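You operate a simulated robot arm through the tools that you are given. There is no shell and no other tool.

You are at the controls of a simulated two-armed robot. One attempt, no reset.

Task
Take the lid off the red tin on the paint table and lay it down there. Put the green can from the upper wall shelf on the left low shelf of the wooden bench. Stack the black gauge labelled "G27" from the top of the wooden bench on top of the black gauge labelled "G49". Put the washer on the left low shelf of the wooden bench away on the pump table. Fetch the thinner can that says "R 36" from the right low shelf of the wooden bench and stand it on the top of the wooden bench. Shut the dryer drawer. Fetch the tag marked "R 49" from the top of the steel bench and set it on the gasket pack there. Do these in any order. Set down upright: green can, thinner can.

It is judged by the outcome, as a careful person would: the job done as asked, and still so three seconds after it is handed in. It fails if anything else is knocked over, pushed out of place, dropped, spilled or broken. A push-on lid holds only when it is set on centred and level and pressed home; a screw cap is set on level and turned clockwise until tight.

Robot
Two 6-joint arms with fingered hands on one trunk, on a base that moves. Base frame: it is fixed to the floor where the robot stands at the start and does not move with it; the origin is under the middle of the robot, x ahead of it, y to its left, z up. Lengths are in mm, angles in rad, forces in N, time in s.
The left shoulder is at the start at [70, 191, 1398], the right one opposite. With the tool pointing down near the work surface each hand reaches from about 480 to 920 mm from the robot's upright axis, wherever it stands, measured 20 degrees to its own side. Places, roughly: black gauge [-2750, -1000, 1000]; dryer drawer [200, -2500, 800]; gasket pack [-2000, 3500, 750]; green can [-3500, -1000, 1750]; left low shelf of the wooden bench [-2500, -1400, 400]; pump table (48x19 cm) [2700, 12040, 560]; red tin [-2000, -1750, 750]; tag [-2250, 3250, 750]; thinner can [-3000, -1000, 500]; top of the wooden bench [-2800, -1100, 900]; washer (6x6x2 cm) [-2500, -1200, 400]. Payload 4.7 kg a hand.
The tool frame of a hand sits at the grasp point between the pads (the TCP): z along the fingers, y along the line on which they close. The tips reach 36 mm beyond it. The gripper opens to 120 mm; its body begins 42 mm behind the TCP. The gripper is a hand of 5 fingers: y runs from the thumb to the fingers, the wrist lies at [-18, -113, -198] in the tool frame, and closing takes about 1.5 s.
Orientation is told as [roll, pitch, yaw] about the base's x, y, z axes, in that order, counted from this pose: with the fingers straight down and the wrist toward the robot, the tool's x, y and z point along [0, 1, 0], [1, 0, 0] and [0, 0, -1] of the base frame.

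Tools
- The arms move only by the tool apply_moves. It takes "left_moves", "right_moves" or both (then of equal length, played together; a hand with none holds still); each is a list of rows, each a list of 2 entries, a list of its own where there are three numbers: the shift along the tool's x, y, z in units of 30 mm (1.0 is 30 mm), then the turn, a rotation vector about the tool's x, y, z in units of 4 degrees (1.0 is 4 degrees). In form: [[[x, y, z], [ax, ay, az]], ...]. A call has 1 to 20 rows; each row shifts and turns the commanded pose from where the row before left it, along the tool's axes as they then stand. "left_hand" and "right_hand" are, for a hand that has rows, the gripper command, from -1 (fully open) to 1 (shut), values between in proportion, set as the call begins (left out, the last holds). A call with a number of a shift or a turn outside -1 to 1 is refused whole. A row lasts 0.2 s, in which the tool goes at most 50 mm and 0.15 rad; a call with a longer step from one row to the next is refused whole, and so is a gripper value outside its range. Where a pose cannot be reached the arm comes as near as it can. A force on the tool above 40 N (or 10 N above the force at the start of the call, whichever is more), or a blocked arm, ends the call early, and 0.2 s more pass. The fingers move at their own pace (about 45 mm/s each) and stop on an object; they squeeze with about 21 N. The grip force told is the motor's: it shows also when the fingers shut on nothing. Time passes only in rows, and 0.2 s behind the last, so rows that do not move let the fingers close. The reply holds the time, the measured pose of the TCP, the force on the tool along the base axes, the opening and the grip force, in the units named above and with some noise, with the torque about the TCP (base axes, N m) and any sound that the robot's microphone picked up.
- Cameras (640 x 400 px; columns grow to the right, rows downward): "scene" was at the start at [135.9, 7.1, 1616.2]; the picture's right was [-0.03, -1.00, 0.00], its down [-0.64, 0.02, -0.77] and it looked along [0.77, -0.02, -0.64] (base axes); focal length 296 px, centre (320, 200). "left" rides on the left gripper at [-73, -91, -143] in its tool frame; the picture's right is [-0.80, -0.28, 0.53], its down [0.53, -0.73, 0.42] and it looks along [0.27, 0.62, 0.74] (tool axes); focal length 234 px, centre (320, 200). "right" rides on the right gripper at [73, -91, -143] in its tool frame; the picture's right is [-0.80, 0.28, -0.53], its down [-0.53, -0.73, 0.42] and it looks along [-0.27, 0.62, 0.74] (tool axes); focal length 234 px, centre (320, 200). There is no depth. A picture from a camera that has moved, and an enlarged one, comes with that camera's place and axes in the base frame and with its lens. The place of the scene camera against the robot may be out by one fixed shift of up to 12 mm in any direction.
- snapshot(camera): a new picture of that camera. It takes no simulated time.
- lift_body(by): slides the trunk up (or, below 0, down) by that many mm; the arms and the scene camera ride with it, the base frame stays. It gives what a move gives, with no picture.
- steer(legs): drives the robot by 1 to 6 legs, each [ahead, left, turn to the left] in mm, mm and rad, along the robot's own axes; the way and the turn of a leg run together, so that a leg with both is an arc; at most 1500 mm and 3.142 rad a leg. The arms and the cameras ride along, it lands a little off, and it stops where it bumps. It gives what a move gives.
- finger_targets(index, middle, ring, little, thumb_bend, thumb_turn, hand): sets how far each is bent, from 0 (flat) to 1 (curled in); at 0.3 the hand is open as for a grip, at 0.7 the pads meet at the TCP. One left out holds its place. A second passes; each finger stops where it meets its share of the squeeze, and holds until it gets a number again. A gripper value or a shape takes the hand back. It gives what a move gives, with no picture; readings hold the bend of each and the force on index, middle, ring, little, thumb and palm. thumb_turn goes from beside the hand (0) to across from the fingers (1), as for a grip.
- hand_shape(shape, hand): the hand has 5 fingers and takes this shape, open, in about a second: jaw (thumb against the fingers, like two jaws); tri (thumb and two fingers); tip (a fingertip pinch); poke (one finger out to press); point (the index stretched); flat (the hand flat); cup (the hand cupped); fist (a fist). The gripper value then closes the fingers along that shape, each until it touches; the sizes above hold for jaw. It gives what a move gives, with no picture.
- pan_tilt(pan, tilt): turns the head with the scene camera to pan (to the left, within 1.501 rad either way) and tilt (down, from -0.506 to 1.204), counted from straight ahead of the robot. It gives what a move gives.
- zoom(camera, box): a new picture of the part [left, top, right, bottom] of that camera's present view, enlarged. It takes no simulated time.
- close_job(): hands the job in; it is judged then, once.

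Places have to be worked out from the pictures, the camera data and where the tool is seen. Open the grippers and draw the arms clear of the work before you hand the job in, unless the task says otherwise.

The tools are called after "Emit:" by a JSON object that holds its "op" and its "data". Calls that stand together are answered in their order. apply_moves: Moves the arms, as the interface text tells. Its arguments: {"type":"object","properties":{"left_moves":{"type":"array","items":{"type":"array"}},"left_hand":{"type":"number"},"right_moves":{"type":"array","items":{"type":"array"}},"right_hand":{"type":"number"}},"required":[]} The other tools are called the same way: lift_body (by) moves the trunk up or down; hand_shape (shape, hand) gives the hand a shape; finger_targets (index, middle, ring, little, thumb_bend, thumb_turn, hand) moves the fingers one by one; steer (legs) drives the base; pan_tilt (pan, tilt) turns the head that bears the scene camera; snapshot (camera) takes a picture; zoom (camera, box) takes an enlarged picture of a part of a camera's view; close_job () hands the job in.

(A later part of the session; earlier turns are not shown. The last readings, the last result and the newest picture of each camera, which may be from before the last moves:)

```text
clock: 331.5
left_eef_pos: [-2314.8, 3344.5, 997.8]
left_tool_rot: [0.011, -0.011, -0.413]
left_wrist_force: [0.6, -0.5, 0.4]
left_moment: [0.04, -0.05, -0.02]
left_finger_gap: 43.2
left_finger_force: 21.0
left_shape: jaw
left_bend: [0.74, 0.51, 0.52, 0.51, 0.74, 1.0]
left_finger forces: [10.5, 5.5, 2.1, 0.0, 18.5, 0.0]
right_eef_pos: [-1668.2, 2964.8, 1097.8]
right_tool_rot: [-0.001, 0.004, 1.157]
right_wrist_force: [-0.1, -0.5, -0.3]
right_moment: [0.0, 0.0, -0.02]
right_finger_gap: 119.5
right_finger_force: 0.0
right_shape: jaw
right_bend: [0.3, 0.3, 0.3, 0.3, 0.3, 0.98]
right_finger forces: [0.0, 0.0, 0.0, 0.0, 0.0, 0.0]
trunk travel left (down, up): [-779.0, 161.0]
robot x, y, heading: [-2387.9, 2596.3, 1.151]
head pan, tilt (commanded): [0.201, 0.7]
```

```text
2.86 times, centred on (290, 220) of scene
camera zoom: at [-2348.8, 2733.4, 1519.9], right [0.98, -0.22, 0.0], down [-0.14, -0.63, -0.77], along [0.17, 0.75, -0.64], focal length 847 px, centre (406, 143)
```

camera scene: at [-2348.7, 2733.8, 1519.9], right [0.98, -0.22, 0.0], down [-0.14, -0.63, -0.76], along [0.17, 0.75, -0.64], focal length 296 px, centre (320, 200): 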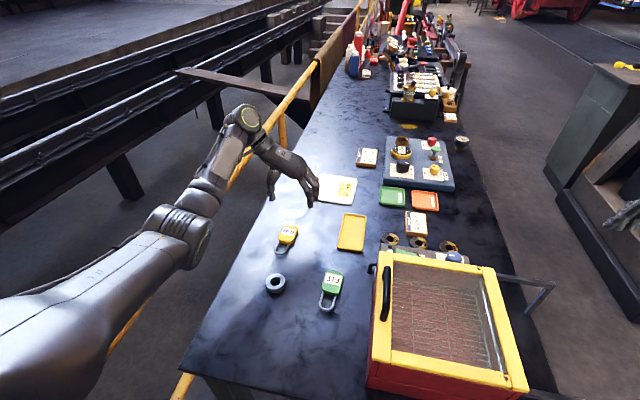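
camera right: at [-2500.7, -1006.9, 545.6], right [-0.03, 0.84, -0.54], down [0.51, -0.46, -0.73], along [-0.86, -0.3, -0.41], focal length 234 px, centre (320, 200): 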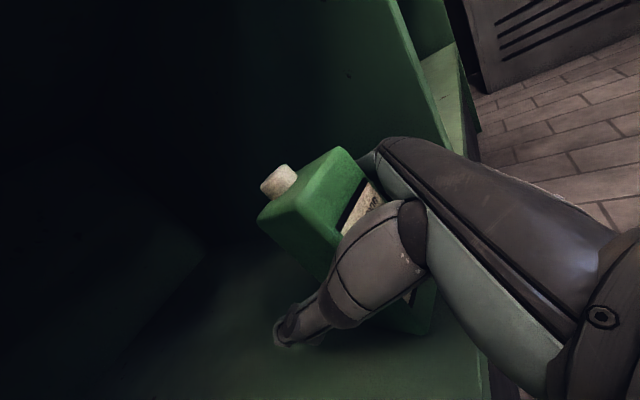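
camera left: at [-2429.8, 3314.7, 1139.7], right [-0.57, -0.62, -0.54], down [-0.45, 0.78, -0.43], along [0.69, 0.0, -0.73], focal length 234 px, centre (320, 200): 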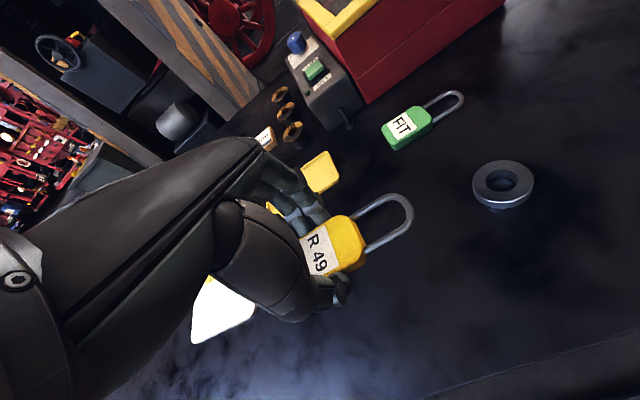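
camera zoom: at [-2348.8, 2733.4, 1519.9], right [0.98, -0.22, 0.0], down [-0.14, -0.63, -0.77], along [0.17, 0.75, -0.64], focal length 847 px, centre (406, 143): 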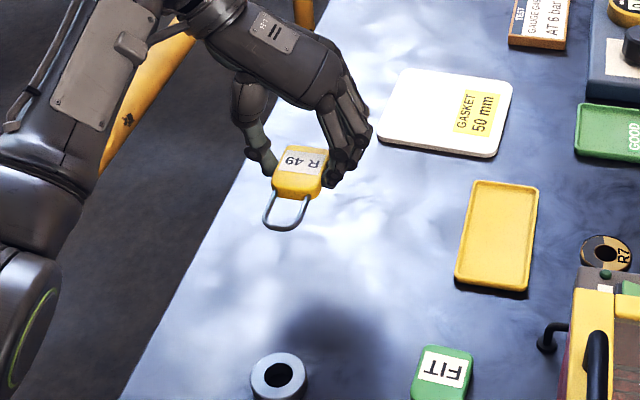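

The tag is held level. I rotate the hand back to face ahead (which turns the tag crosswise), raise it, and lower the trunk 150 mm for more reach toward the gasket pack.

Emit:
{"op": "apply_moves", "data": {"left_moves": [[[0, 0, -0.5], [0, 0, -1]], [[0, 0, -0.5], [0, 0, -1]], [[0, 0, -0.5], [0, 0, -1]], [[0, 0, -0.5], [0, 0, -1]], [[0, 0, -0.5], [0, 0, -1]], [[0, 0, -0.5], [0, 0, -1]], [[0, 0, -0.5], [0, 0, -1]], [[0, 0, -0.5], [0, 0, -1]], [[0, 0, -0.5], [0, 0, -1]], [[0, 0, -0.5], [0, 0, -1]], [[0, 0, 0], [0, 0, -1]], [[0, 0, 0], [0, 0, -1]], [[0, 0, 0], [0, 0, -1]], [[0, 0, 0], [0, 0, -1]], [[0, 0, 0], [0, 0, -1]], [[0, 0, 0], [0, 0, -1]], [[0, 0, 0], [0, 0, -1]], [[0, 0, 0], [0, 0, -1]], [[0, 0, 0], [0, 0, -1]], [[0, 0, 0], [0, 0, -1]]]}}

Emit:
{"op": "apply_moves", "data": {"left_moves": [[[0, 0, 0], [0, 0, -1]], [[0, 0, 0], [0, 0, -1]], [[0, 0, 0], [0, 0, -0.4]]]}}

Emit:
{"op": "lift_body", "data": {"by": -160}}

Emit:
{"op": "snapshot", "data": {"camera": "left"}}

Emit:
{"op": "snapshot", "data": {"camera": "scene"}}

```text
clock: 335.7
left_eef_pos: [-2315.8, 3344.6, 1146.2]
left_tool_rot: [-0.008, -0.016, 0.984]
left_wrist_force: [-0.5, -0.1, -0.4]
left_moment: [0.03, 0.01, 0.02]
left_finger_gap: 43.2
left_finger_force: 20.6
left_shape: jaw
left_bend: [0.74, 0.51, 0.52, 0.51, 0.74, 1.0]
left_finger forces: [10.8, 5.5, 2.3, 0.0, 18.5, 0.0]
right_eef_pos: [-1667.0, 2965.6, 1097.8]
right_tool_rot: [-0.001, 0.003, 1.154]
right_wrist_force: [0.4, 0.2, -0.3]
right_moment: [0.01, -0.03, 0.0]
right_finger_gap: 120.1
right_finger_force: 0.1
right_shape: jaw
right_bend: [0.3, 0.3, 0.3, 0.3, 0.3, 0.98]
right_finger forces: [0.0, 0.0, 0.0, 0.0, 0.0, 0.0]
trunk travel left (down, up): [-779.0, 161.0]
robot x, y, heading: [-2390.4, 2597.0, 1.149]
head pan, tilt (commanded): [0.201, 0.7]
```

```text
clock: 336.5
left_eef_pos: [-2317.9, 3346.4, 1143.9]
left_tool_rot: [-0.011, -0.015, 1.149]
left_wrist_force: [-0.2, 0.2, -0.8]
left_moment: [0.0, -0.05, 0.04]
left_finger_gap: 43.0
left_finger_force: 21.3
left_shape: jaw
left_bend: [0.74, 0.51, 0.52, 0.51, 0.74, 1.0]
left_finger forces: [10.8, 5.5, 2.3, 0.0, 18.5, 0.1]
left hand out of reach, approached as far as the arm can: row 3
right_eef_pos: [-1669.0, 2965.8, 1097.4]
right_tool_rot: [-0.001, 0.004, 1.156]
right_wrist_force: [0.0, -0.2, -0.1]
right_moment: [-0.01, 0.02, -0.03]
right_finger_gap: 119.9
right_finger_force: 0.1
right_shape: jaw
right_bend: [0.3, 0.3, 0.3, 0.3, 0.3, 0.98]
right_finger forces: [0.0, 0.0, 0.0, 0.0, 0.0, 0.0]
trunk travel left (down, up): [-779.0, 161.0]
robot x, y, heading: [-2389.1, 2593.2, 1.15]
head pan, tilt (commanded): [0.201, 0.7]
```

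```text
clock: 338.4
left_eef_pos: [-2317.2, 3342.9, 1005.2]
left_tool_rot: [-0.005, -0.041, 1.152]
left_wrist_force: [0.3, 0.3, 0.3]
left_moment: [-0.02, -0.01, 0.0]
left_finger_gap: 43.0
left_finger_force: 20.9
left_shape: jaw
left_bend: [0.74, 0.51, 0.52, 0.51, 0.74, 1.0]
left_finger forces: [10.7, 5.5, 2.3, 0.1, 18.6, 0.0]
right_eef_pos: [-1669.0, 2958.8, 942.1]
right_tool_rot: [0.004, -0.003, 1.155]
right_wrist_force: [0.0, 0.2, -0.4]
right_moment: [-0.01, -0.01, -0.02]
right_finger_gap: 120.0
right_finger_force: 0.0
right_shape: jaw
right_bend: [0.3, 0.3, 0.3, 0.3, 0.3, 0.98]
right_finger forces: [0.0, 0.0, 0.0, 0.0, 0.0, 0.0]
trunk travel left (down, up): [-619.0, 321.0]
robot x, y, heading: [-2388.8, 2599.3, 1.153]
head pan, tilt (commanded): [0.201, 0.7]
```

```text
taken
camera left: at [-2291.2, 3225.3, 1145.4], right [0.63, -0.56, -0.53], down [-0.78, -0.43, -0.46], along [0.03, 0.7, -0.71], focal length 234 px, centre (320, 200)
```

left: 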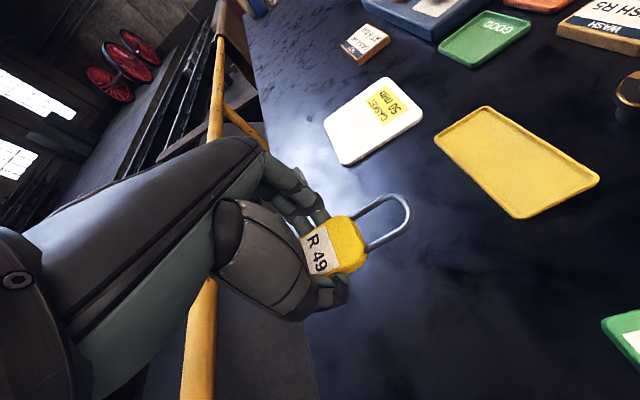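

```text
taken
camera scene: at [-2349.2, 2723.6, 1363.3], right [0.98, -0.22, 0.0], down [-0.14, -0.62, -0.77], along [0.17, 0.75, -0.64], focal length 296 px, centre (320, 200)
```

scene: 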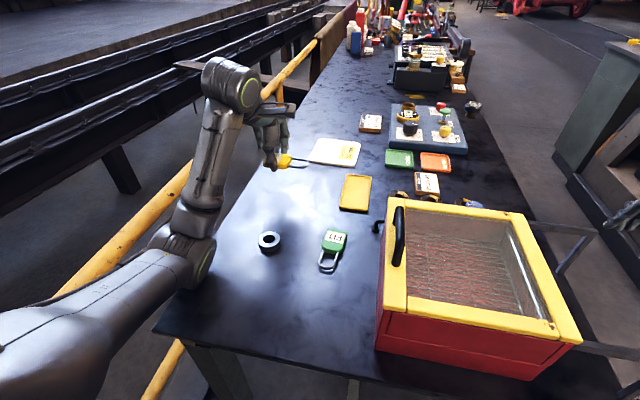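

The left arm came down less than the trunk and tilted slightly: its elbow seems to rest on something (railing or bench edge). I raise the trunk again at once and look.

Emit:
{"op": "lift_body", "data": {"by": 60}}

Emit:
{"op": "pan_tilt", "data": {"pan": 0.6, "tilt": 0.9}}

Emit:
{"op": "snapshot", "data": {"camera": "scene"}}

```text
clock: 339.4
left_eef_pos: [-2316.4, 3346.7, 1043.3]
left_tool_rot: [-0.012, -0.012, 1.147]
left_wrist_force: [-0.6, -0.3, 0.3]
left_moment: [-0.01, 0.04, -0.03]
left_finger_gap: 43.1
left_finger_force: 20.6
left_shape: jaw
left_bend: [0.74, 0.51, 0.52, 0.51, 0.74, 1.0]
left_finger forces: [10.7, 5.4, 2.4, 0.0, 18.6, 0.0]
right_eef_pos: [-1667.9, 2967.8, 996.3]
right_tool_rot: [-0.001, 0.006, 1.155]
right_wrist_force: [0.3, 0.5, -0.7]
right_moment: [0.0, 0.01, -0.01]
right_finger_gap: 119.7
right_finger_force: 0.1
right_shape: jaw
right_bend: [0.3, 0.3, 0.3, 0.3, 0.3, 0.98]
right_finger forces: [0.1, 0.1, 0.0, 0.0, 0.0, 0.0]
trunk travel left (down, up): [-679.0, 261.0]
robot x, y, heading: [-2389.0, 2596.4, 1.152]
head pan, tilt (commanded): [0.201, 0.7]
```

```text
clock: 340.2
left_eef_pos: [-2317.6, 3346.2, 1044.2]
left_tool_rot: [-0.012, -0.013, 1.149]
left_wrist_force: [-0.1, 0.0, -0.3]
left_moment: [0.03, 0.0, 0.0]
left_finger_gap: 43.0
left_finger_force: 21.0
left_shape: jaw
left_bend: [0.74, 0.51, 0.52, 0.51, 0.74, 1.0]
left_finger forces: [10.7, 5.4, 2.4, 0.0, 18.6, 0.0]
right_eef_pos: [-1667.8, 2965.0, 998.1]
right_tool_rot: [-0.002, 0.002, 1.155]
right_wrist_force: [0.4, 0.1, -0.3]
right_moment: [0.02, -0.03, 0.03]
right_finger_gap: 120.0
right_finger_force: 0.1
right_shape: jaw
right_bend: [0.3, 0.3, 0.3, 0.3, 0.3, 0.98]
right_finger forces: [0.0, 0.0, 0.1, 0.1, 0.0, 0.0]
trunk travel left (down, up): [-679.0, 261.0]
robot x, y, heading: [-2391.1, 2595.1, 1.151]
head pan, tilt (commanded): [0.6, 0.901]
```

```text
taken
camera scene: at [-2380.7, 2725.3, 1403.7], right [0.98, 0.18, 0.0], down [0.14, -0.77, -0.62], along [-0.11, 0.61, -0.78], focal length 296 px, centre (320, 200)
```

scene: 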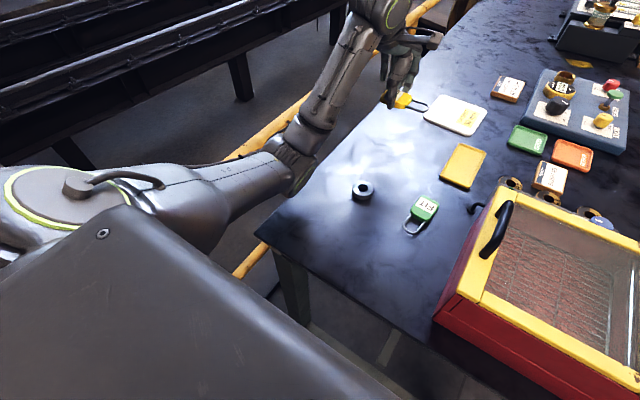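

Lifted clear again (the hold is unaffected). The pack spans about D-lateral 145 × 125 mm at [-2112, 3520]. I now extend the left arm toward its near part at about z 990.

Emit:
{"op": "apply_moves", "data": {"left_moves": [[[-0.35, 0.94, 0.1], [0, 0, 0]], [[-0.35, 0.94, 0.2], [0, 0, 0]], [[-0.35, 0.94, 0.2], [0, 0, 0]], [[-0.35, 0.94, 0.2], [0, 0, 0]], [[-0.35, 0.94, 0.2], [0, 0, 0]], [[-0.35, 0.94, 0.3], [0, 0, 0]], [[-0.35, 0.94, 0.3], [0, 0, 0]], [[-0.35, 0.94, 0.3], [0, 0, 0]]]}}

Emit:
{"op": "snapshot", "data": {"camera": "left"}}

Emit:
{"op": "snapshot", "data": {"camera": "scene"}}

```text
clock: 342.0
left_eef_pos: [-2145.3, 3517.7, 994.7]
left_tool_rot: [-0.009, -0.014, 1.149]
left_wrist_force: [-0.6, 0.1, -0.9]
left_moment: [0.03, 0.0, 0.02]
left_finger_gap: 42.7
left_finger_force: 21.0
left_shape: jaw
left_bend: [0.74, 0.51, 0.52, 0.51, 0.74, 1.0]
left_finger forces: [10.6, 5.5, 2.3, 0.0, 18.5, 0.0]
right_eef_pos: [-1667.2, 2966.0, 997.4]
right_tool_rot: [0.001, 0.006, 1.155]
right_wrist_force: [0.4, -0.4, -1.0]
right_moment: [0.04, 0.02, -0.01]
right_finger_gap: 119.9
right_finger_force: 0.0
right_shape: jaw
right_bend: [0.3, 0.3, 0.3, 0.3, 0.3, 0.98]
right_finger forces: [0.0, 0.1, 0.1, 0.1, 0.0, 0.1]
trunk travel left (down, up): [-679.0, 261.0]
robot x, y, heading: [-2391.2, 2593.1, 1.148]
head pan, tilt (commanded): [0.6, 0.901]
```

```text
taken
camera left: at [-2119.0, 3405.1, 1138.5], right [0.63, -0.58, -0.52], down [-0.78, -0.45, -0.44], along [0.02, 0.68, -0.73], focal length 234 px, centre (320, 200)
```

left: 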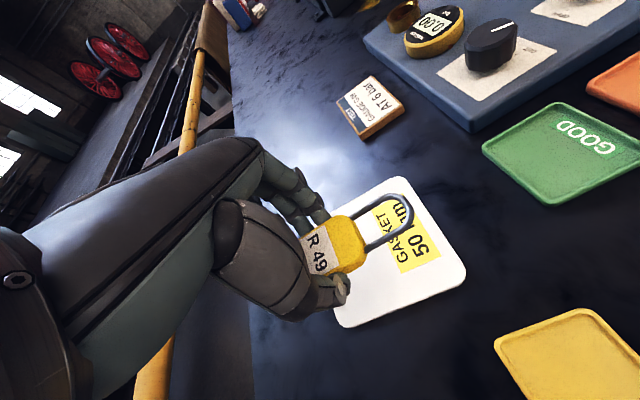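

```text
taken
camera scene: at [-2379.2, 2724.8, 1403.7], right [0.98, 0.18, 0.0], down [0.14, -0.77, -0.62], along [-0.11, 0.61, -0.78], focal length 296 px, centre (320, 200)
```

scene: 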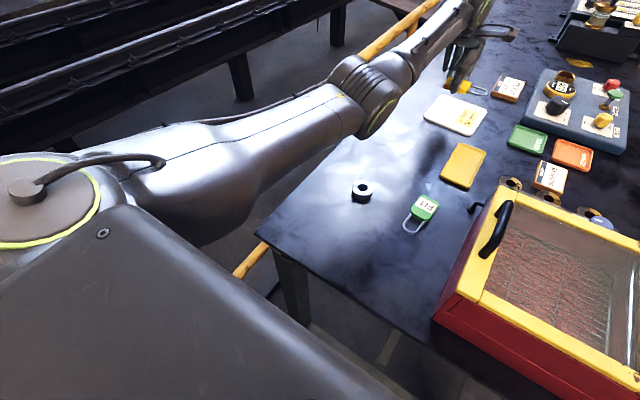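

The tag is over the pack, nearly centred crosswise. I shift 5 mm left and lower 60 mm.

Emit:
{"op": "apply_moves", "data": {"left_moves": [[[0.15, 0.05, 0.4], [0, 0, 0]], [[0, 0, 0.6], [0, 0, 0]], [[0, 0, 0.6], [0, 0, 0]], [[0, 0, 0.4], [0, 0, 0]]]}}

Emit:
{"op": "snapshot", "data": {"camera": "left"}}

Emit:
{"op": "zoom", "data": {"camera": "scene", "box": [390, 40, 530, 160]}}

```text
clock: 343.0
left_eef_pos: [-2149.7, 3522.3, 934.5]
left_tool_rot: [-0.012, -0.013, 1.149]
left_wrist_force: [1.2, 0.3, -0.4]
left_moment: [-0.01, 0.04, 0.0]
left_finger_gap: 42.9
left_finger_force: 21.0
left_shape: jaw
left_bend: [0.74, 0.51, 0.52, 0.51, 0.74, 1.0]
left_finger forces: [10.6, 5.5, 2.4, 0.1, 18.6, 0.1]
right_eef_pos: [-1667.7, 2965.3, 996.8]
right_tool_rot: [0.0, 0.005, 1.155]
right_wrist_force: [-0.1, 0.5, 0.5]
right_moment: [-0.04, -0.01, 0.01]
right_finger_gap: 120.1
right_finger_force: 0.2
right_shape: jaw
right_bend: [0.3, 0.3, 0.3, 0.3, 0.3, 0.98]
right_finger forces: [0.0, 0.0, 0.0, 0.0, 0.1, 0.0]
trunk travel left (down, up): [-679.0, 261.0]
robot x, y, heading: [-2383.8, 2595.4, 1.154]
head pan, tilt (commanded): [0.6, 0.901]
```

```text
taken
camera left: at [-2121.9, 3409.8, 1077.2], right [0.63, -0.58, -0.52], down [-0.78, -0.45, -0.44], along [0.02, 0.68, -0.73], focal length 234 px, centre (320, 200)
```

left: 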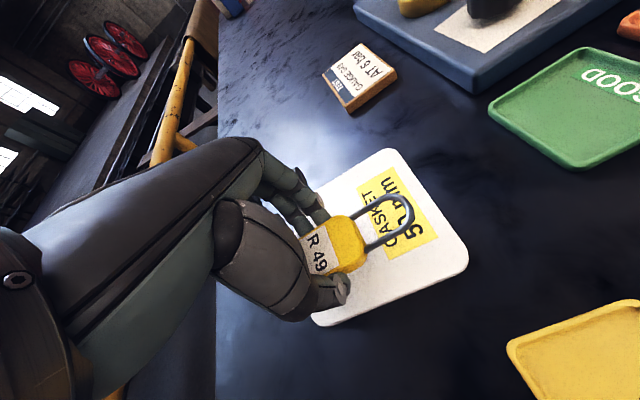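

```text
3.33 times, centred on (460, 100) of scene
camera zoom: at [-2380.3, 2725.3, 1403.7], right [0.98, 0.18, 0.0], down [0.14, -0.77, -0.62], along [-0.11, 0.61, -0.78], focal length 988 px, centre (-147, 533)
```

zoom: 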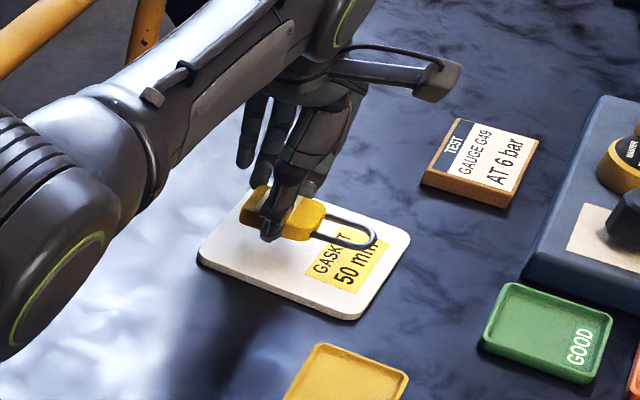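

Tag is well over the pack. I lower in small steps to touch down.

Emit:
{"op": "apply_moves", "data": {"left_moves": [[[0, 0, 0.3], [0, 0, 0]], [[0, 0, 0.2], [0, 0, 0]]]}}

Emit:
{"op": "apply_moves", "data": {"left_moves": [[[0, 0, 0.12], [0, 0, 0]]]}}

Emit:
{"op": "apply_moves", "data": {"left_moves": [[[0, 0, 0.12], [0, 0, 0]]]}}

```text
clock: 343.6
left_eef_pos: [-2149.0, 3523.0, 919.0]
left_tool_rot: [-0.013, -0.013, 1.149]
left_wrist_force: [0.6, -0.3, -0.5]
left_moment: [-0.01, -0.02, 0.01]
left_finger_gap: 43.0
left_finger_force: 21.0
left_shape: jaw
left_bend: [0.74, 0.51, 0.52, 0.51, 0.74, 1.0]
left_finger forces: [10.6, 5.5, 2.3, 0.1, 18.5, 0.0]
right_eef_pos: [-1668.6, 2966.3, 998.2]
right_tool_rot: [0.0, 0.004, 1.155]
right_wrist_force: [-0.1, -0.6, -0.3]
right_moment: [0.0, 0.02, 0.01]
right_finger_gap: 120.0
right_finger_force: 0.1
right_shape: jaw
right_bend: [0.3, 0.3, 0.3, 0.3, 0.3, 0.98]
right_finger forces: [0.0, 0.1, 0.1, 0.0, 0.0, 0.0]
trunk travel left (down, up): [-679.0, 261.0]
robot x, y, heading: [-2386.1, 2595.7, 1.147]
head pan, tilt (commanded): [0.6, 0.901]
```

```text
clock: 344.0
left_eef_pos: [-2149.0, 3521.9, 915.0]
left_tool_rot: [-0.013, -0.014, 1.149]
left_wrist_force: [0.4, 0.2, -1.0]
left_moment: [-0.01, 0.0, 0.02]
left_finger_gap: 43.0
left_finger_force: 21.2
left_shape: jaw
left_bend: [0.74, 0.51, 0.52, 0.51, 0.74, 1.0]
left_finger forces: [10.5, 5.4, 2.5, 0.0, 18.5, 0.1]
right_eef_pos: [-1668.7, 2965.5, 997.3]
right_tool_rot: [0.0, 0.006, 1.156]
right_wrist_force: [0.7, -0.3, 0.3]
right_moment: [0.0, 0.01, 0.01]
right_finger_gap: 120.1
right_finger_force: 0.1
right_shape: jaw
right_bend: [0.3, 0.3, 0.3, 0.3, 0.3, 0.98]
right_finger forces: [0.0, 0.1, 0.1, 0.0, 0.0, 0.1]
trunk travel left (down, up): [-679.0, 261.0]
robot x, y, heading: [-2390.0, 2594.5, 1.154]
head pan, tilt (commanded): [0.6, 0.901]
```

```text
clock: 344.4
left_eef_pos: [-2148.8, 3520.4, 911.8]
left_tool_rot: [-0.012, -0.013, 1.149]
left_wrist_force: [0.1, -0.9, -1.6]
left_moment: [0.02, -0.01, -0.02]
left_finger_gap: 43.1
left_finger_force: 21.3
left_shape: jaw
left_bend: [0.74, 0.51, 0.52, 0.51, 0.74, 1.0]
left_finger forces: [10.6, 5.6, 2.3, 0.0, 18.4, 0.0]
right_eef_pos: [-1667.6, 2965.2, 997.7]
right_tool_rot: [-0.003, 0.004, 1.155]
right_wrist_force: [0.4, -0.1, -0.7]
right_moment: [0.03, -0.01, 0.02]
right_finger_gap: 119.9
right_finger_force: 0.1
right_shape: jaw
right_bend: [0.3, 0.3, 0.3, 0.3, 0.3, 0.98]
right_finger forces: [0.1, 0.0, 0.0, 0.0, 0.1, 0.1]
trunk travel left (down, up): [-679.0, 261.0]
robot x, y, heading: [-2389.3, 2593.0, 1.154]
head pan, tilt (commanded): [0.6, 0.901]
```

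Not down yet at 912. I continue in 3 mm steps.

Emit:
{"op": "apply_moves", "data": {"left_moves": [[[0, 0, 0.1], [0, 0, 0]]]}}

Emit:
{"op": "apply_moves", "data": {"left_moves": [[[0, 0, 0.1], [0, 0, 0]]]}}

Emit:
{"op": "zoom", "data": {"camera": "scene", "box": [390, 40, 530, 160]}}

```text
clock: 344.8
left_eef_pos: [-2150.5, 3522.1, 909.4]
left_tool_rot: [-0.013, -0.017, 1.148]
left_wrist_force: [0.1, 0.7, -0.8]
left_moment: [0.01, -0.04, 0.01]
left_finger_gap: 42.8
left_finger_force: 20.7
left_shape: jaw
left_bend: [0.74, 0.51, 0.52, 0.51, 0.74, 1.0]
left_finger forces: [10.6, 5.4, 2.2, 0.0, 18.5, 0.0]
right_eef_pos: [-1666.7, 2965.1, 998.7]
right_tool_rot: [-0.002, 0.005, 1.155]
right_wrist_force: [-0.2, -0.8, -0.8]
right_moment: [-0.01, -0.02, -0.01]
right_finger_gap: 119.8
right_finger_force: 0.0
right_shape: jaw
right_bend: [0.3, 0.3, 0.3, 0.3, 0.3, 0.98]
right_finger forces: [0.0, 0.0, 0.1, 0.0, 0.0, 0.0]
trunk travel left (down, up): [-679.0, 261.0]
robot x, y, heading: [-2386.8, 2596.4, 1.152]
head pan, tilt (commanded): [0.6, 0.901]
```

```text
clock: 345.2
left_eef_pos: [-2150.5, 3522.6, 906.3]
left_tool_rot: [-0.011, -0.013, 1.148]
left_wrist_force: [0.1, 0.8, -0.5]
left_moment: [0.0, 0.02, -0.03]
left_finger_gap: 43.1
left_finger_force: 21.8
left_shape: jaw
left_bend: [0.74, 0.51, 0.52, 0.51, 0.74, 1.0]
left_finger forces: [10.6, 5.5, 2.3, 0.0, 18.5, 0.0]
right_eef_pos: [-1667.0, 2965.4, 996.2]
right_tool_rot: [-0.002, 0.003, 1.156]
right_wrist_force: [0.4, -0.3, 0.9]
right_moment: [-0.02, 0.0, -0.02]
right_finger_gap: 120.0
right_finger_force: 0.1
right_shape: jaw
right_bend: [0.3, 0.3, 0.3, 0.3, 0.3, 0.98]
right_finger forces: [0.0, 0.0, 0.0, 0.0, 0.0, 0.0]
trunk travel left (down, up): [-679.0, 261.0]
robot x, y, heading: [-2390.4, 2594.8, 1.152]
head pan, tilt (commanded): [0.6, 0.901]
```

```text
3.33 times, centred on (460, 100) of scene
camera zoom: at [-2380.6, 2725.3, 1403.7], right [0.98, 0.18, 0.0], down [0.14, -0.77, -0.62], along [-0.11, 0.61, -0.78], focal length 988 px, centre (-147, 533)
```

zoom: 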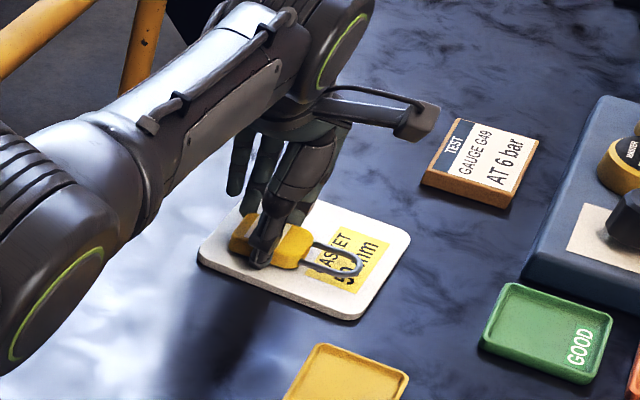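

Nearly down. Further small steps.

Emit:
{"op": "apply_moves", "data": {"left_moves": [[[0, 0, 0.1], [0, 0, 0]]]}}

Emit:
{"op": "apply_moves", "data": {"left_moves": [[[0, 0, 0.08], [0, 0, 0]]]}}

```text
clock: 345.6
left_eef_pos: [-2149.7, 3521.8, 905.0]
left_tool_rot: [-0.012, -0.017, 1.148]
left_wrist_force: [-1.6, -0.1, 5.2]
left_moment: [-0.16, 0.09, -0.04]
left_finger_gap: 43.1
left_finger_force: 21.2
left_shape: jaw
left_bend: [0.74, 0.51, 0.52, 0.51, 0.74, 1.0]
left_finger forces: [10.7, 5.7, 2.6, 0.0, 24.0, 0.0]
right_eef_pos: [-1667.8, 2966.3, 997.7]
right_tool_rot: [-0.003, 0.004, 1.155]
right_wrist_force: [-0.7, -0.1, 0.2]
right_moment: [0.01, -0.01, 0.0]
right_finger_gap: 120.1
right_finger_force: 0.1
right_shape: jaw
right_bend: [0.3, 0.3, 0.3, 0.3, 0.3, 0.98]
right_finger forces: [0.0, 0.0, 0.0, 0.0, 0.1, 0.0]
trunk travel left (down, up): [-679.0, 261.0]
robot x, y, heading: [-2386.3, 2598.6, 1.15]
head pan, tilt (commanded): [0.6, 0.901]
```

```text
clock: 346.0
left_eef_pos: [-2148.8, 3522.4, 905.5]
left_tool_rot: [-0.012, -0.022, 1.148]
left_wrist_force: [-0.5, -0.6, 12.8]
left_moment: [-0.46, 0.18, -0.02]
left_finger_gap: 43.2
left_finger_force: 21.1
left_shape: jaw
left_bend: [0.74, 0.51, 0.52, 0.51, 0.74, 1.0]
left_finger forces: [11.2, 6.1, 2.6, 0.0, 33.6, 0.0]
right_eef_pos: [-1667.6, 2964.1, 998.7]
right_tool_rot: [-0.001, 0.003, 1.155]
right_wrist_force: [0.1, -0.6, 0.9]
right_moment: [-0.01, 0.01, -0.02]
right_finger_gap: 119.9
right_finger_force: 0.0
right_shape: jaw
right_bend: [0.3, 0.3, 0.3, 0.3, 0.3, 0.98]
right_finger forces: [0.0, 0.0, 0.0, 0.0, 0.0, 0.0]
trunk travel left (down, up): [-679.0, 261.0]
robot x, y, heading: [-2386.7, 2590.8, 1.152]
head pan, tilt (commanded): [0.6, 0.901]
```

Contact (13 N). I open the hand and lift straight off.

Emit:
{"op": "apply_moves", "data": {"left_moves": [[[0, 0, -0.05], [0, 0, 0]], [[0, 0, 0], [0, 0, 0]], [[0, 0, 0], [0, 0, 0]], [[0, 0, 0], [0, 0, 0]], [[0, 0, 0], [0, 0, 0]]], "left_hand": -0.5}}

Emit:
{"op": "apply_moves", "data": {"left_moves": [[[0, 0, -0.3], [0, 0, 0]], [[0, 0, -0.6], [0, 0, 0]], [[0, 0, -0.9], [0, 0, 0]], [[0, 0, -0.9], [0, 0, 0]]]}}

Emit:
{"op": "snapshot", "data": {"camera": "left"}}

Emit:
{"op": "zoom", "data": {"camera": "scene", "box": [390, 40, 530, 160]}}

```text
clock: 347.2
left_eef_pos: [-2150.1, 3521.8, 902.6]
left_tool_rot: [-0.013, -0.015, 1.149]
left_wrist_force: [-0.2, -0.4, 6.5]
left_moment: [0.29, -0.07, -0.02]
left_finger_gap: 88.9
left_finger_force: 0.0
left_shape: jaw
left_bend: [0.26, 0.36, 0.34, 0.34, 0.56, 0.99]
left_finger forces: [0.1, 6.5, 0.0, 0.0, 0.1, 0.0]
right_eef_pos: [-1667.2, 2965.7, 998.2]
right_tool_rot: [-0.003, 0.002, 1.156]
right_wrist_force: [-0.2, 0.2, 0.0]
right_moment: [-0.01, -0.02, -0.01]
right_finger_gap: 120.0
right_finger_force: 0.0
right_shape: jaw
right_bend: [0.3, 0.3, 0.3, 0.3, 0.3, 0.98]
right_finger forces: [0.0, 0.0, 0.1, 0.1, 0.0, 0.0]
trunk travel left (down, up): [-679.0, 261.0]
robot x, y, heading: [-2387.7, 2597.0, 1.15]
head pan, tilt (commanded): [0.6, 0.901]
```

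```text
clock: 348.2
left_eef_pos: [-2151.7, 3519.9, 984.5]
left_tool_rot: [-0.012, -0.014, 1.149]
left_wrist_force: [-1.2, -0.9, 0.0]
left_moment: [-0.01, -0.02, 0.0]
left_finger_gap: 89.8
left_finger_force: 0.1
left_shape: jaw
left_bend: [0.26, 0.36, 0.34, 0.34, 0.56, 0.99]
left_finger forces: [0.1, 0.0, 0.0, 0.1, 0.1, 0.0]
right_eef_pos: [-1667.5, 2965.0, 997.2]
right_tool_rot: [-0.002, 0.005, 1.155]
right_wrist_force: [-0.2, -0.1, 0.4]
right_moment: [0.0, -0.02, 0.01]
right_finger_gap: 119.8
right_finger_force: 0.1
right_shape: jaw
right_bend: [0.3, 0.3, 0.3, 0.3, 0.3, 0.98]
right_finger forces: [0.0, 0.0, 0.1, 0.0, 0.0, 0.1]
trunk travel left (down, up): [-679.0, 261.0]
robot x, y, heading: [-2387.9, 2591.8, 1.151]
head pan, tilt (commanded): [0.6, 0.901]
```

```text
taken
camera left: at [-2124.7, 3406.9, 1127.3], right [0.63, -0.58, -0.52], down [-0.78, -0.45, -0.44], along [0.02, 0.68, -0.73], focal length 234 px, centre (320, 200)
```

left: 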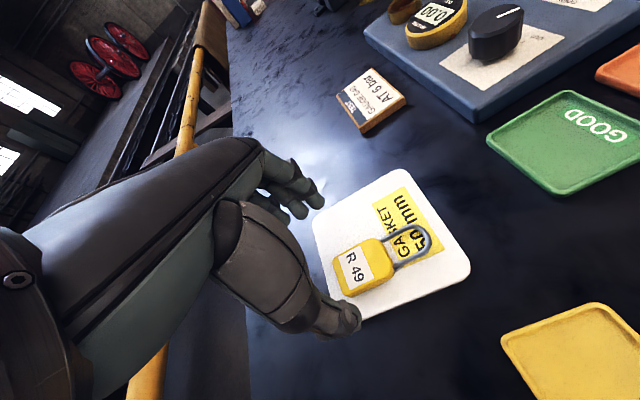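

```text
3.33 times, centred on (460, 100) of scene
camera zoom: at [-2380.8, 2724.5, 1403.7], right [0.98, 0.18, 0.0], down [0.14, -0.77, -0.62], along [-0.11, 0.61, -0.78], focal length 988 px, centre (-147, 533)
```

zoom: 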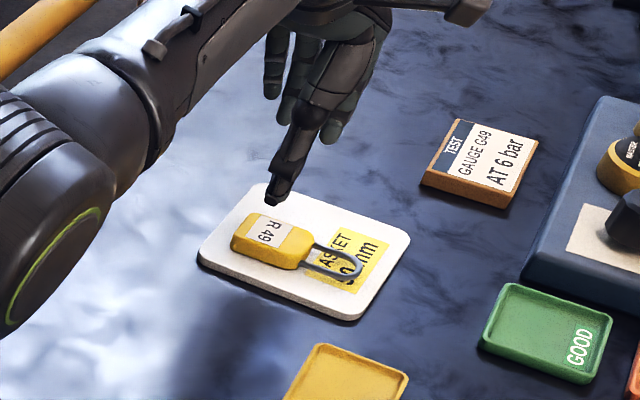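

The tag lies fully on the gasket pack. Now I fetch the washer again: raise the trunk 100 mm and bring the left hand back above it.

Emit:
{"op": "lift_body", "data": {"by": 100}}

Emit:
{"op": "apply_moves", "data": {"left_moves": [[[0, -0.6, 0], [0, 0, 0]], [[0.12, -1, 0], [0, 0, 0]], [[0.12, -1, 0], [0, 0, 0]], [[0.12, -1, 0], [0, 0, 0]], [[0.12, -1, 0], [0, 0, 0]], [[0.12, -1, 0.1], [0, 0, 0]], [[0.12, -1, 0.2], [0, 0, 0]], [[0.12, -1, 0.3], [0, 0, 0]], [[0.12, -1, 0.4], [0, 0, 0]], [[0.12, -1, 0.5], [0, 0, 0]], [[0.12, -1, 0.6], [0, 0, 0]], [[0.12, -1, 0.6], [0, 0, 0]], [[0.12, -0.9, 0.6], [0, 0, 0]], [[0.12, -0.6, 0.5], [0, 0, 0]]], "left_hand": -1}}

Emit:
{"op": "snapshot", "data": {"camera": "left"}}

Emit:
{"op": "pan_tilt", "data": {"pan": 0.4, "tilt": 0.8}}

Emit:
{"op": "snapshot", "data": {"camera": "scene"}}

```text
clock: 349.6
left_eef_pos: [-2151.5, 3520.6, 1082.5]
left_tool_rot: [-0.011, -0.014, 1.149]
left_wrist_force: [0.1, -0.4, -0.4]
left_moment: [0.0, -0.01, 0.01]
left_finger_gap: 90.0
left_finger_force: 0.1
left_shape: jaw
left_bend: [0.26, 0.36, 0.34, 0.34, 0.56, 0.99]
left_finger forces: [0.0, 0.0, 0.1, 0.0, 0.0, 0.1]
right_eef_pos: [-1668.9, 2965.6, 1097.2]
right_tool_rot: [-0.002, 0.006, 1.155]
right_wrist_force: [0.3, 0.7, -0.1]
right_moment: [-0.03, 0.04, -0.02]
right_finger_gap: 119.8
right_finger_force: 0.1
right_shape: jaw
right_bend: [0.3, 0.3, 0.3, 0.3, 0.3, 0.98]
right_finger forces: [0.0, 0.1, 0.0, 0.1, 0.1, 0.0]
trunk travel left (down, up): [-779.0, 161.0]
robot x, y, heading: [-2390.2, 2594.4, 1.149]
head pan, tilt (commanded): [0.6, 0.901]
```

```text
clock: 352.6
left_eef_pos: [-2352.2, 3181.4, 961.5]
left_tool_rot: [-0.012, -0.015, 1.147]
left_wrist_force: [0.5, -0.6, 0.4]
left_moment: [-0.02, 0.02, 0.03]
left_finger_gap: 119.7
left_finger_force: 0.1
left_shape: jaw
left_bend: [0.3, 0.3, 0.3, 0.3, 0.3, 0.98]
left_finger forces: [0.0, 0.0, 0.0, 0.1, 0.0, 0.0]
right_eef_pos: [-1668.6, 2965.5, 1098.0]
right_tool_rot: [-0.001, 0.004, 1.155]
right_wrist_force: [-0.9, -0.4, 0.6]
right_moment: [0.02, 0.01, 0.05]
right_finger_gap: 120.1
right_finger_force: 0.1
right_shape: jaw
right_bend: [0.3, 0.3, 0.3, 0.3, 0.3, 0.98]
right_finger forces: [0.0, 0.0, 0.0, 0.0, 0.1, 0.1]
trunk travel left (down, up): [-779.0, 161.0]
robot x, y, heading: [-2387.3, 2595.0, 1.15]
head pan, tilt (commanded): [0.6, 0.901]
```

```text
taken
camera left: at [-2326.1, 3067.9, 1105.7], right [0.63, -0.58, -0.52], down [-0.78, -0.45, -0.44], along [0.02, 0.68, -0.73], focal length 234 px, centre (320, 200)
```

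left: 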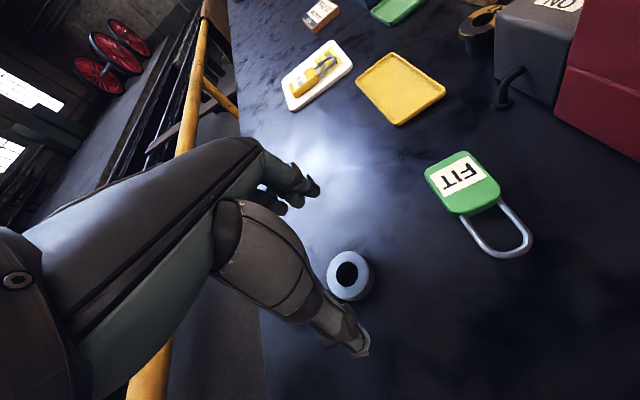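

```text
clock: 353.3
left_eef_pos: [-2353.1, 3182.3, 961.6]
left_tool_rot: [-0.012, -0.016, 1.149]
left_wrist_force: [0.3, -0.1, 0.3]
left_moment: [0.03, 0.0, 0.01]
left_finger_gap: 119.8
left_finger_force: 0.1
left_shape: jaw
left_bend: [0.3, 0.3, 0.3, 0.3, 0.3, 0.98]
left_finger forces: [0.1, 0.0, 0.0, 0.0, 0.1, 0.0]
right_eef_pos: [-1667.3, 2965.2, 1096.1]
right_tool_rot: [-0.002, 0.005, 1.157]
right_wrist_force: [0.7, 0.1, 0.8]
right_moment: [0.02, 0.05, -0.02]
right_finger_gap: 119.7
right_finger_force: 0.1
right_shape: jaw
right_bend: [0.3, 0.3, 0.3, 0.3, 0.3, 0.98]
right_finger forces: [0.0, 0.0, 0.1, 0.0, 0.0, 0.0]
trunk travel left (down, up): [-779.0, 161.0]
robot x, y, heading: [-2391.2, 2592.2, 1.153]
head pan, tilt (commanded): [0.4, 0.799]
```

```text
taken
camera scene: at [-2365.5, 2731.6, 1511.6], right [1.0, -0.02, 0.0], down [-0.01, -0.72, -0.7], along [0.01, 0.7, -0.72], focal length 296 px, centre (320, 200)
```

scene: 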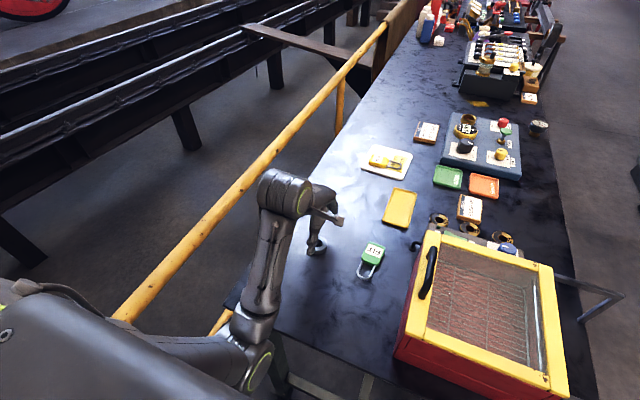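

Washer is 10 mm left of the TCP axis. I centre on it and lower to just above the bench.

Emit:
{"op": "apply_moves", "data": {"left_moves": [[[0.33, -0.1, 0.5], [0, 0, 0]], [[0, 0, 0.7], [0, 0, 0]], [[0, 0, 0.5], [0, 0, 0]]]}}

Emit:
{"op": "zoom", "data": {"camera": "left", "box": [220, 140, 420, 360]}}

```text
clock: 354.1
left_eef_pos: [-2363.4, 3184.8, 911.9]
left_tool_rot: [-0.012, -0.015, 1.148]
left_wrist_force: [0.4, 0.3, 0.9]
left_moment: [-0.02, -0.01, 0.0]
left_finger_gap: 119.7
left_finger_force: 0.1
left_shape: jaw
left_bend: [0.3, 0.3, 0.3, 0.3, 0.3, 0.98]
left_finger forces: [0.0, 0.0, 0.0, 0.0, 0.0, 0.0]
right_eef_pos: [-1667.8, 2965.8, 1098.0]
right_tool_rot: [-0.002, 0.005, 1.154]
right_wrist_force: [-0.3, 0.2, 0.2]
right_moment: [0.01, 0.01, -0.02]
right_finger_gap: 119.9
right_finger_force: 0.0
right_shape: jaw
right_bend: [0.3, 0.3, 0.3, 0.3, 0.3, 0.98]
right_finger forces: [0.1, 0.0, 0.0, 0.1, 0.0, 0.0]
trunk travel left (down, up): [-779.0, 161.0]
robot x, y, heading: [-2389.6, 2594.4, 1.151]
head pan, tilt (commanded): [0.4, 0.799]
```

```text
1.82 times, centred on (320, 250) of left
camera zoom: at [-2336.7, 3070.9, 1054.8], right [0.63, -0.58, -0.52], down [-0.78, -0.45, -0.44], along [0.02, 0.68, -0.73], focal length 426 px, centre (320, 109)
```

zoom: 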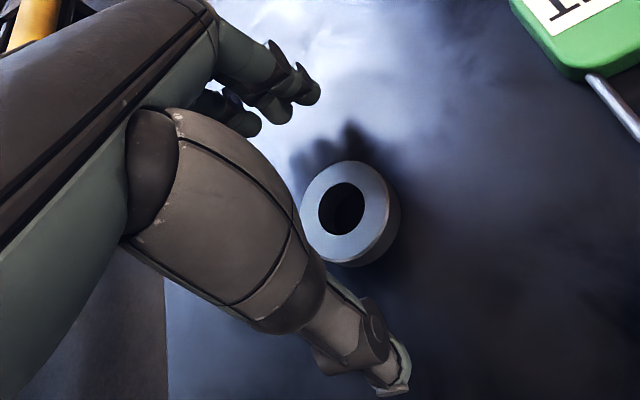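

Centred. I lower the last 14 mm and close.

Emit:
{"op": "apply_moves", "data": {"left_moves": [[[0, -0.07, 0.25], [0, 0, 0]], [[0, 0, 0.2], [0, 0, 0]]]}}

Emit:
{"op": "apply_moves", "data": {"left_moves": [[[0, 0, 0], [0, 0, 0]], [[0, 0, 0], [0, 0, 0]], [[0, 0, 0], [0, 0, 0]], [[0, 0, 0], [0, 0, 0]], [[0, 0, 0], [0, 0, 0]], [[0, 0, 0], [0, 0, 0]], [[0, 0, 0], [0, 0, 0]], [[0, 0, 0], [0, 0, 0]]], "left_hand": 1}}

Emit:
{"op": "zoom", "data": {"camera": "left", "box": [220, 140, 420, 360]}}

```text
clock: 354.7
left_eef_pos: [-2364.6, 3183.4, 897.9]
left_tool_rot: [-0.012, -0.014, 1.149]
left_wrist_force: [0.6, -0.4, 0.3]
left_moment: [-0.02, -0.03, -0.01]
left_finger_gap: 119.5
left_finger_force: 0.1
left_shape: jaw
left_bend: [0.3, 0.3, 0.3, 0.3, 0.3, 0.98]
left_finger forces: [0.1, 0.0, 0.0, 0.0, 0.0, 0.1]
right_eef_pos: [-1668.4, 2965.2, 1097.6]
right_tool_rot: [0.0, 0.003, 1.158]
right_wrist_force: [-0.3, 0.1, 0.8]
right_moment: [-0.01, 0.01, -0.02]
right_finger_gap: 119.9
right_finger_force: 0.0
right_shape: jaw
right_bend: [0.3, 0.3, 0.3, 0.3, 0.3, 0.98]
right_finger forces: [0.1, 0.1, 0.0, 0.0, 0.0, 0.0]
trunk travel left (down, up): [-779.0, 161.0]
robot x, y, heading: [-2383.5, 2592.9, 1.145]
head pan, tilt (commanded): [0.4, 0.799]
```

```text
clock: 356.5
left_eef_pos: [-2363.6, 3184.4, 897.2]
left_tool_rot: [-0.012, -0.013, 1.149]
left_wrist_force: [0.3, -0.3, -0.3]
left_moment: [0.01, -0.01, -0.01]
left_finger_gap: 42.2
left_finger_force: 21.0
left_shape: jaw
left_bend: [0.74, 0.52, 0.54, 0.5, 0.74, 1.0]
left_finger forces: [9.3, 7.0, 0.0, 0.1, 17.4, 0.0]
right_eef_pos: [-1667.6, 2964.8, 1098.4]
right_tool_rot: [-0.002, 0.003, 1.155]
right_wrist_force: [0.3, -0.7, 0.1]
right_moment: [0.01, 0.02, -0.03]
right_finger_gap: 120.0
right_finger_force: 0.0
right_shape: jaw
right_bend: [0.3, 0.3, 0.3, 0.3, 0.3, 0.98]
right_finger forces: [0.0, 0.1, 0.1, 0.0, 0.0, 0.1]
trunk travel left (down, up): [-779.0, 161.0]
robot x, y, heading: [-2388.3, 2595.4, 1.148]
head pan, tilt (commanded): [0.4, 0.799]
```

```text
1.82 times, centred on (320, 250) of left
camera zoom: at [-2336.9, 3069.5, 1041.4], right [0.63, -0.58, -0.52], down [-0.78, -0.45, -0.44], along [0.02, 0.68, -0.73], focal length 426 px, centre (320, 109)
```

zoom: 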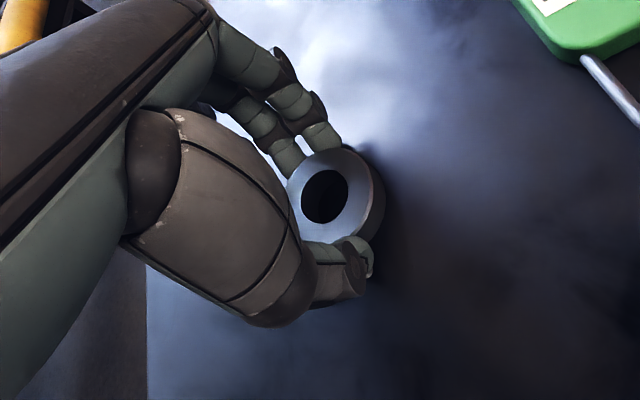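

Good grip. I lift the washer up and raise the trunk, then check it.

Emit:
{"op": "apply_moves", "data": {"left_moves": [[[0, 0, -0.2], [0, 0, 0]], [[0, 0, -0.4], [0, 0, 0]], [[0, 0, -0.7], [0, 0, 0]], [[0, 0, -0.9], [0, 0, 0]], [[0, 0, -0.9], [0, 0, 0]], [[0, 0.3, -0.9], [0, 0, 0]], [[0, 0.5, -0.9], [0, 0, 0]]]}}

Emit:
{"op": "lift_body", "data": {"by": 120}}

Emit:
{"op": "zoom", "data": {"camera": "left", "box": [220, 140, 420, 360]}}

```text
clock: 358.1
left_eef_pos: [-2351.6, 3219.1, 1012.5]
left_tool_rot: [-0.014, -0.016, 1.148]
left_wrist_force: [-0.6, -0.5, -2.1]
left_moment: [-0.02, -0.03, 0.01]
left_finger_gap: 41.8
left_finger_force: 21.4
left_shape: jaw
left_bend: [0.74, 0.52, 0.54, 0.5, 0.74, 1.0]
left_finger forces: [9.6, 7.1, 0.0, 0.0, 17.6, 0.1]
left hand out of reach, approached as far as the arm can: row 6, 7
right_eef_pos: [-1667.4, 2966.7, 1098.2]
right_tool_rot: [-0.002, 0.005, 1.156]
right_wrist_force: [-0.5, 1.1, -0.1]
right_moment: [-0.03, -0.03, 0.01]
right_finger_gap: 120.0
right_finger_force: 0.1
right_shape: jaw
right_bend: [0.3, 0.3, 0.3, 0.3, 0.3, 0.98]
right_finger forces: [0.1, 0.1, 0.0, 0.0, 0.0, 0.0]
trunk travel left (down, up): [-779.0, 161.0]
robot x, y, heading: [-2389.3, 2592.3, 1.15]
head pan, tilt (commanded): [0.4, 0.799]
```

```text
clock: 359.6
left_eef_pos: [-2351.9, 3219.5, 1133.0]
left_tool_rot: [-0.013, -0.016, 1.148]
left_wrist_force: [-1.0, 0.3, -1.0]
left_moment: [-0.01, 0.0, -0.02]
left_finger_gap: 42.2
left_finger_force: 21.1
left_shape: jaw
left_bend: [0.74, 0.52, 0.54, 0.5, 0.74, 1.0]
left_finger forces: [9.4, 7.1, 0.0, 0.1, 17.4, 0.0]
right_eef_pos: [-1667.6, 2965.2, 1217.3]
right_tool_rot: [-0.002, 0.005, 1.154]
right_wrist_force: [-0.4, -0.8, 0.2]
right_moment: [0.0, -0.01, 0.01]
right_finger_gap: 119.9
right_finger_force: 0.1
right_shape: jaw
right_bend: [0.3, 0.3, 0.3, 0.3, 0.3, 0.98]
right_finger forces: [0.1, 0.1, 0.1, 0.0, 0.0, 0.1]
trunk travel left (down, up): [-899.0, 41.0]
robot x, y, heading: [-2388.6, 2593.9, 1.151]
head pan, tilt (commanded): [0.4, 0.799]
```

```text
1.82 times, centred on (320, 250) of left
camera zoom: at [-2325.8, 3105.3, 1276.8], right [0.63, -0.58, -0.52], down [-0.78, -0.45, -0.44], along [0.03, 0.68, -0.73], focal length 426 px, centre (320, 109)
```

zoom: 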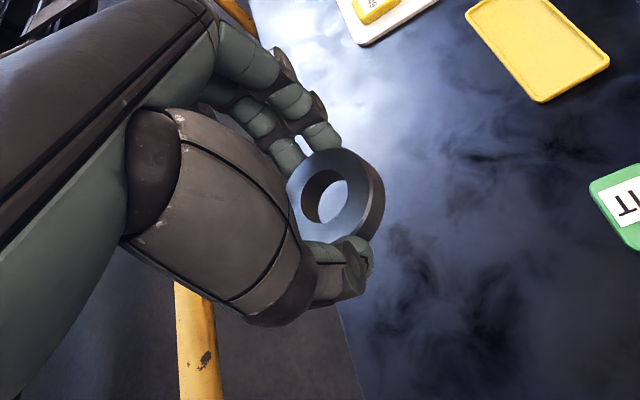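

Washer is held well. Next the pump table, far up the aisle (about 10.5 m along it). I back off, strafe to the aisle, and bring the right hand closer to the body.

Emit:
{"op": "steer", "data": {"legs": [[-110, 0, 0], [0, -850, 0]]}}

Emit:
{"op": "apply_moves", "data": {"right_moves": [[[1, 0, 0], [0, 0, 0]], [[1, 0, 0], [0, 0, 0]], [[1, 0, 0], [0, 0, 0]], [[1, 0, 0], [0, 0, 0]], [[1, 0, 0], [0, 0, 0]], [[1, 0, 0], [0, 0, 0]]]}}

Emit:
{"op": "pan_tilt", "data": {"pan": 0.0, "tilt": 0.3}}

Emit:
{"op": "snapshot", "data": {"camera": "scene"}}

```text
clock: 364.9
left_eef_pos: [-1618.1, 2770.9, 1133.8]
left_tool_rot: [-0.013, -0.021, 1.146]
left_wrist_force: [0.2, 0.0, -2.1]
left_moment: [0.0, 0.0, 0.0]
left_finger_gap: 41.8
left_finger_force: 20.7
left_shape: jaw
left_bend: [0.74, 0.52, 0.54, 0.5, 0.74, 1.0]
left_finger forces: [9.7, 7.2, 0.0, 0.0, 17.2, 0.0]
right_eef_pos: [-933.3, 2516.2, 1218.4]
right_tool_rot: [-0.001, 0.003, 1.151]
right_wrist_force: [-0.3, -0.1, 0.5]
right_moment: [0.03, 0.0, -0.01]
right_finger_gap: 119.8
right_finger_force: 0.0
right_shape: jaw
right_bend: [0.3, 0.3, 0.3, 0.3, 0.3, 0.98]
right_finger forces: [0.0, 0.1, 0.0, 0.1, 0.0, 0.1]
trunk travel left (down, up): [-899.0, 41.0]
robot x, y, heading: [-1655.8, 2145.6, 1.147]
head pan, tilt (commanded): [0.4, 0.799]
```

```text
clock: 366.3
left_eef_pos: [-1617.2, 2771.8, 1132.1]
left_tool_rot: [-0.014, -0.017, 1.146]
left_wrist_force: [0.1, 0.5, -1.2]
left_moment: [-0.03, 0.01, 0.0]
left_finger_gap: 41.9
left_finger_force: 21.0
left_shape: jaw
left_bend: [0.74, 0.52, 0.54, 0.5, 0.74, 1.0]
left_finger forces: [9.5, 7.2, 0.0, 0.1, 17.4, 0.1]
right_eef_pos: [-1100.5, 2591.5, 1218.6]
right_tool_rot: [-0.003, 0.004, 1.148]
right_wrist_force: [-0.1, 0.2, 0.1]
right_moment: [0.01, 0.0, 0.05]
right_finger_gap: 120.0
right_finger_force: 0.1
right_shape: jaw
right_bend: [0.3, 0.3, 0.3, 0.3, 0.3, 0.98]
right_finger forces: [0.1, 0.0, 0.0, 0.0, 0.1, 0.1]
trunk travel left (down, up): [-899.0, 41.0]
robot x, y, heading: [-1655.7, 2147.1, 1.146]
head pan, tilt (commanded): [0.4, 0.799]
```

```text
clock: 367.2
left_eef_pos: [-1616.9, 2771.3, 1133.6]
left_tool_rot: [-0.013, -0.018, 1.145]
left_wrist_force: [-0.9, 0.5, -2.3]
left_moment: [-0.03, -0.03, 0.01]
left_finger_gap: 41.7
left_finger_force: 20.5
left_shape: jaw
left_bend: [0.74, 0.52, 0.54, 0.5, 0.74, 1.0]
left_finger forces: [9.6, 7.2, 0.1, 0.0, 17.3, 0.0]
right_eef_pos: [-1098.1, 2588.9, 1216.4]
right_tool_rot: [-0.002, 0.004, 1.153]
right_wrist_force: [0.3, 0.4, 0.2]
right_moment: [-0.01, 0.01, 0.01]
right_finger_gap: 120.0
right_finger_force: 0.1
right_shape: jaw
right_bend: [0.3, 0.3, 0.3, 0.3, 0.3, 0.98]
right_finger forces: [0.1, 0.0, 0.0, 0.0, 0.0, 0.0]
trunk travel left (down, up): [-899.0, 41.0]
robot x, y, heading: [-1651.2, 2145.2, 1.145]
head pan, tilt (commanded): [0.0, 0.3]
```

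```text
taken
camera scene: at [-1594.8, 2288.2, 1675.9], right [0.91, -0.41, 0.0], down [-0.12, -0.27, -0.95], along [0.39, 0.87, -0.3], focal length 296 px, centre (320, 200)
```

scene: 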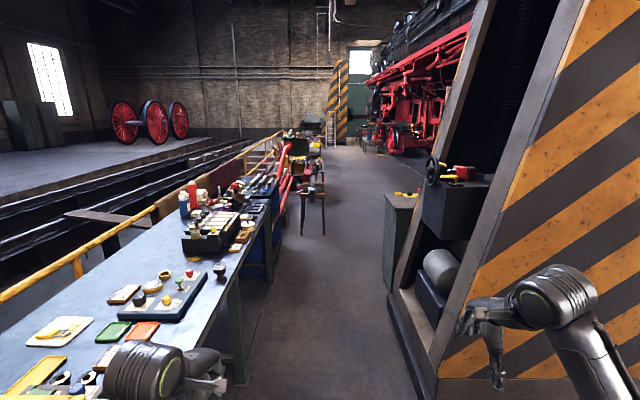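

The aisle is clear for some metres; a vice stand narrows it further on. I drive 1.5 m ahead, easing right, and look again.

Emit:
{"op": "steer", "data": {"legs": [[1500, -60, 0.005]]}}

Emit:
{"op": "snapshot", "data": {"camera": "scene"}}

Emit:
{"op": "zoom", "data": {"camera": "left", "box": [220, 140, 420, 360]}}

```text
refused: leg 1 is longer than a leg can be; nothing moved
```

```text
taken
camera scene: at [-1594.8, 2288.2, 1675.9], right [0.91, -0.41, 0.0], down [-0.12, -0.27, -0.95], along [0.39, 0.87, -0.3], focal length 296 px, centre (320, 200)
```

scene: 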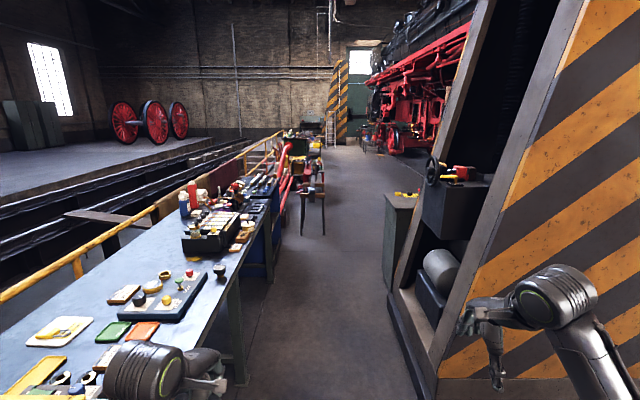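

```text
1.82 times, centred on (320, 250) of left
camera zoom: at [-1590.5, 2657.0, 1276.9], right [0.63, -0.58, -0.52], down [-0.78, -0.44, -0.44], along [0.03, 0.68, -0.73], focal length 426 px, centre (320, 109)
```

zoom: 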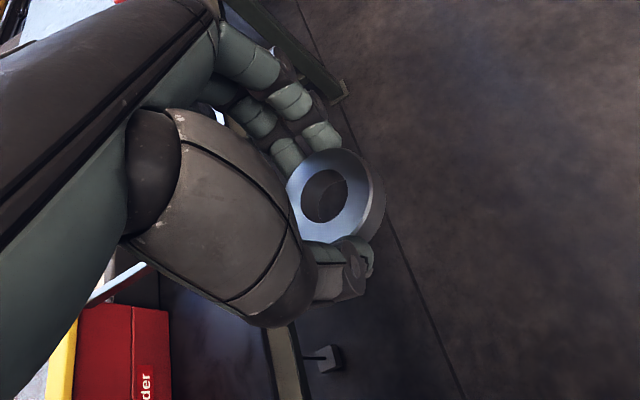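

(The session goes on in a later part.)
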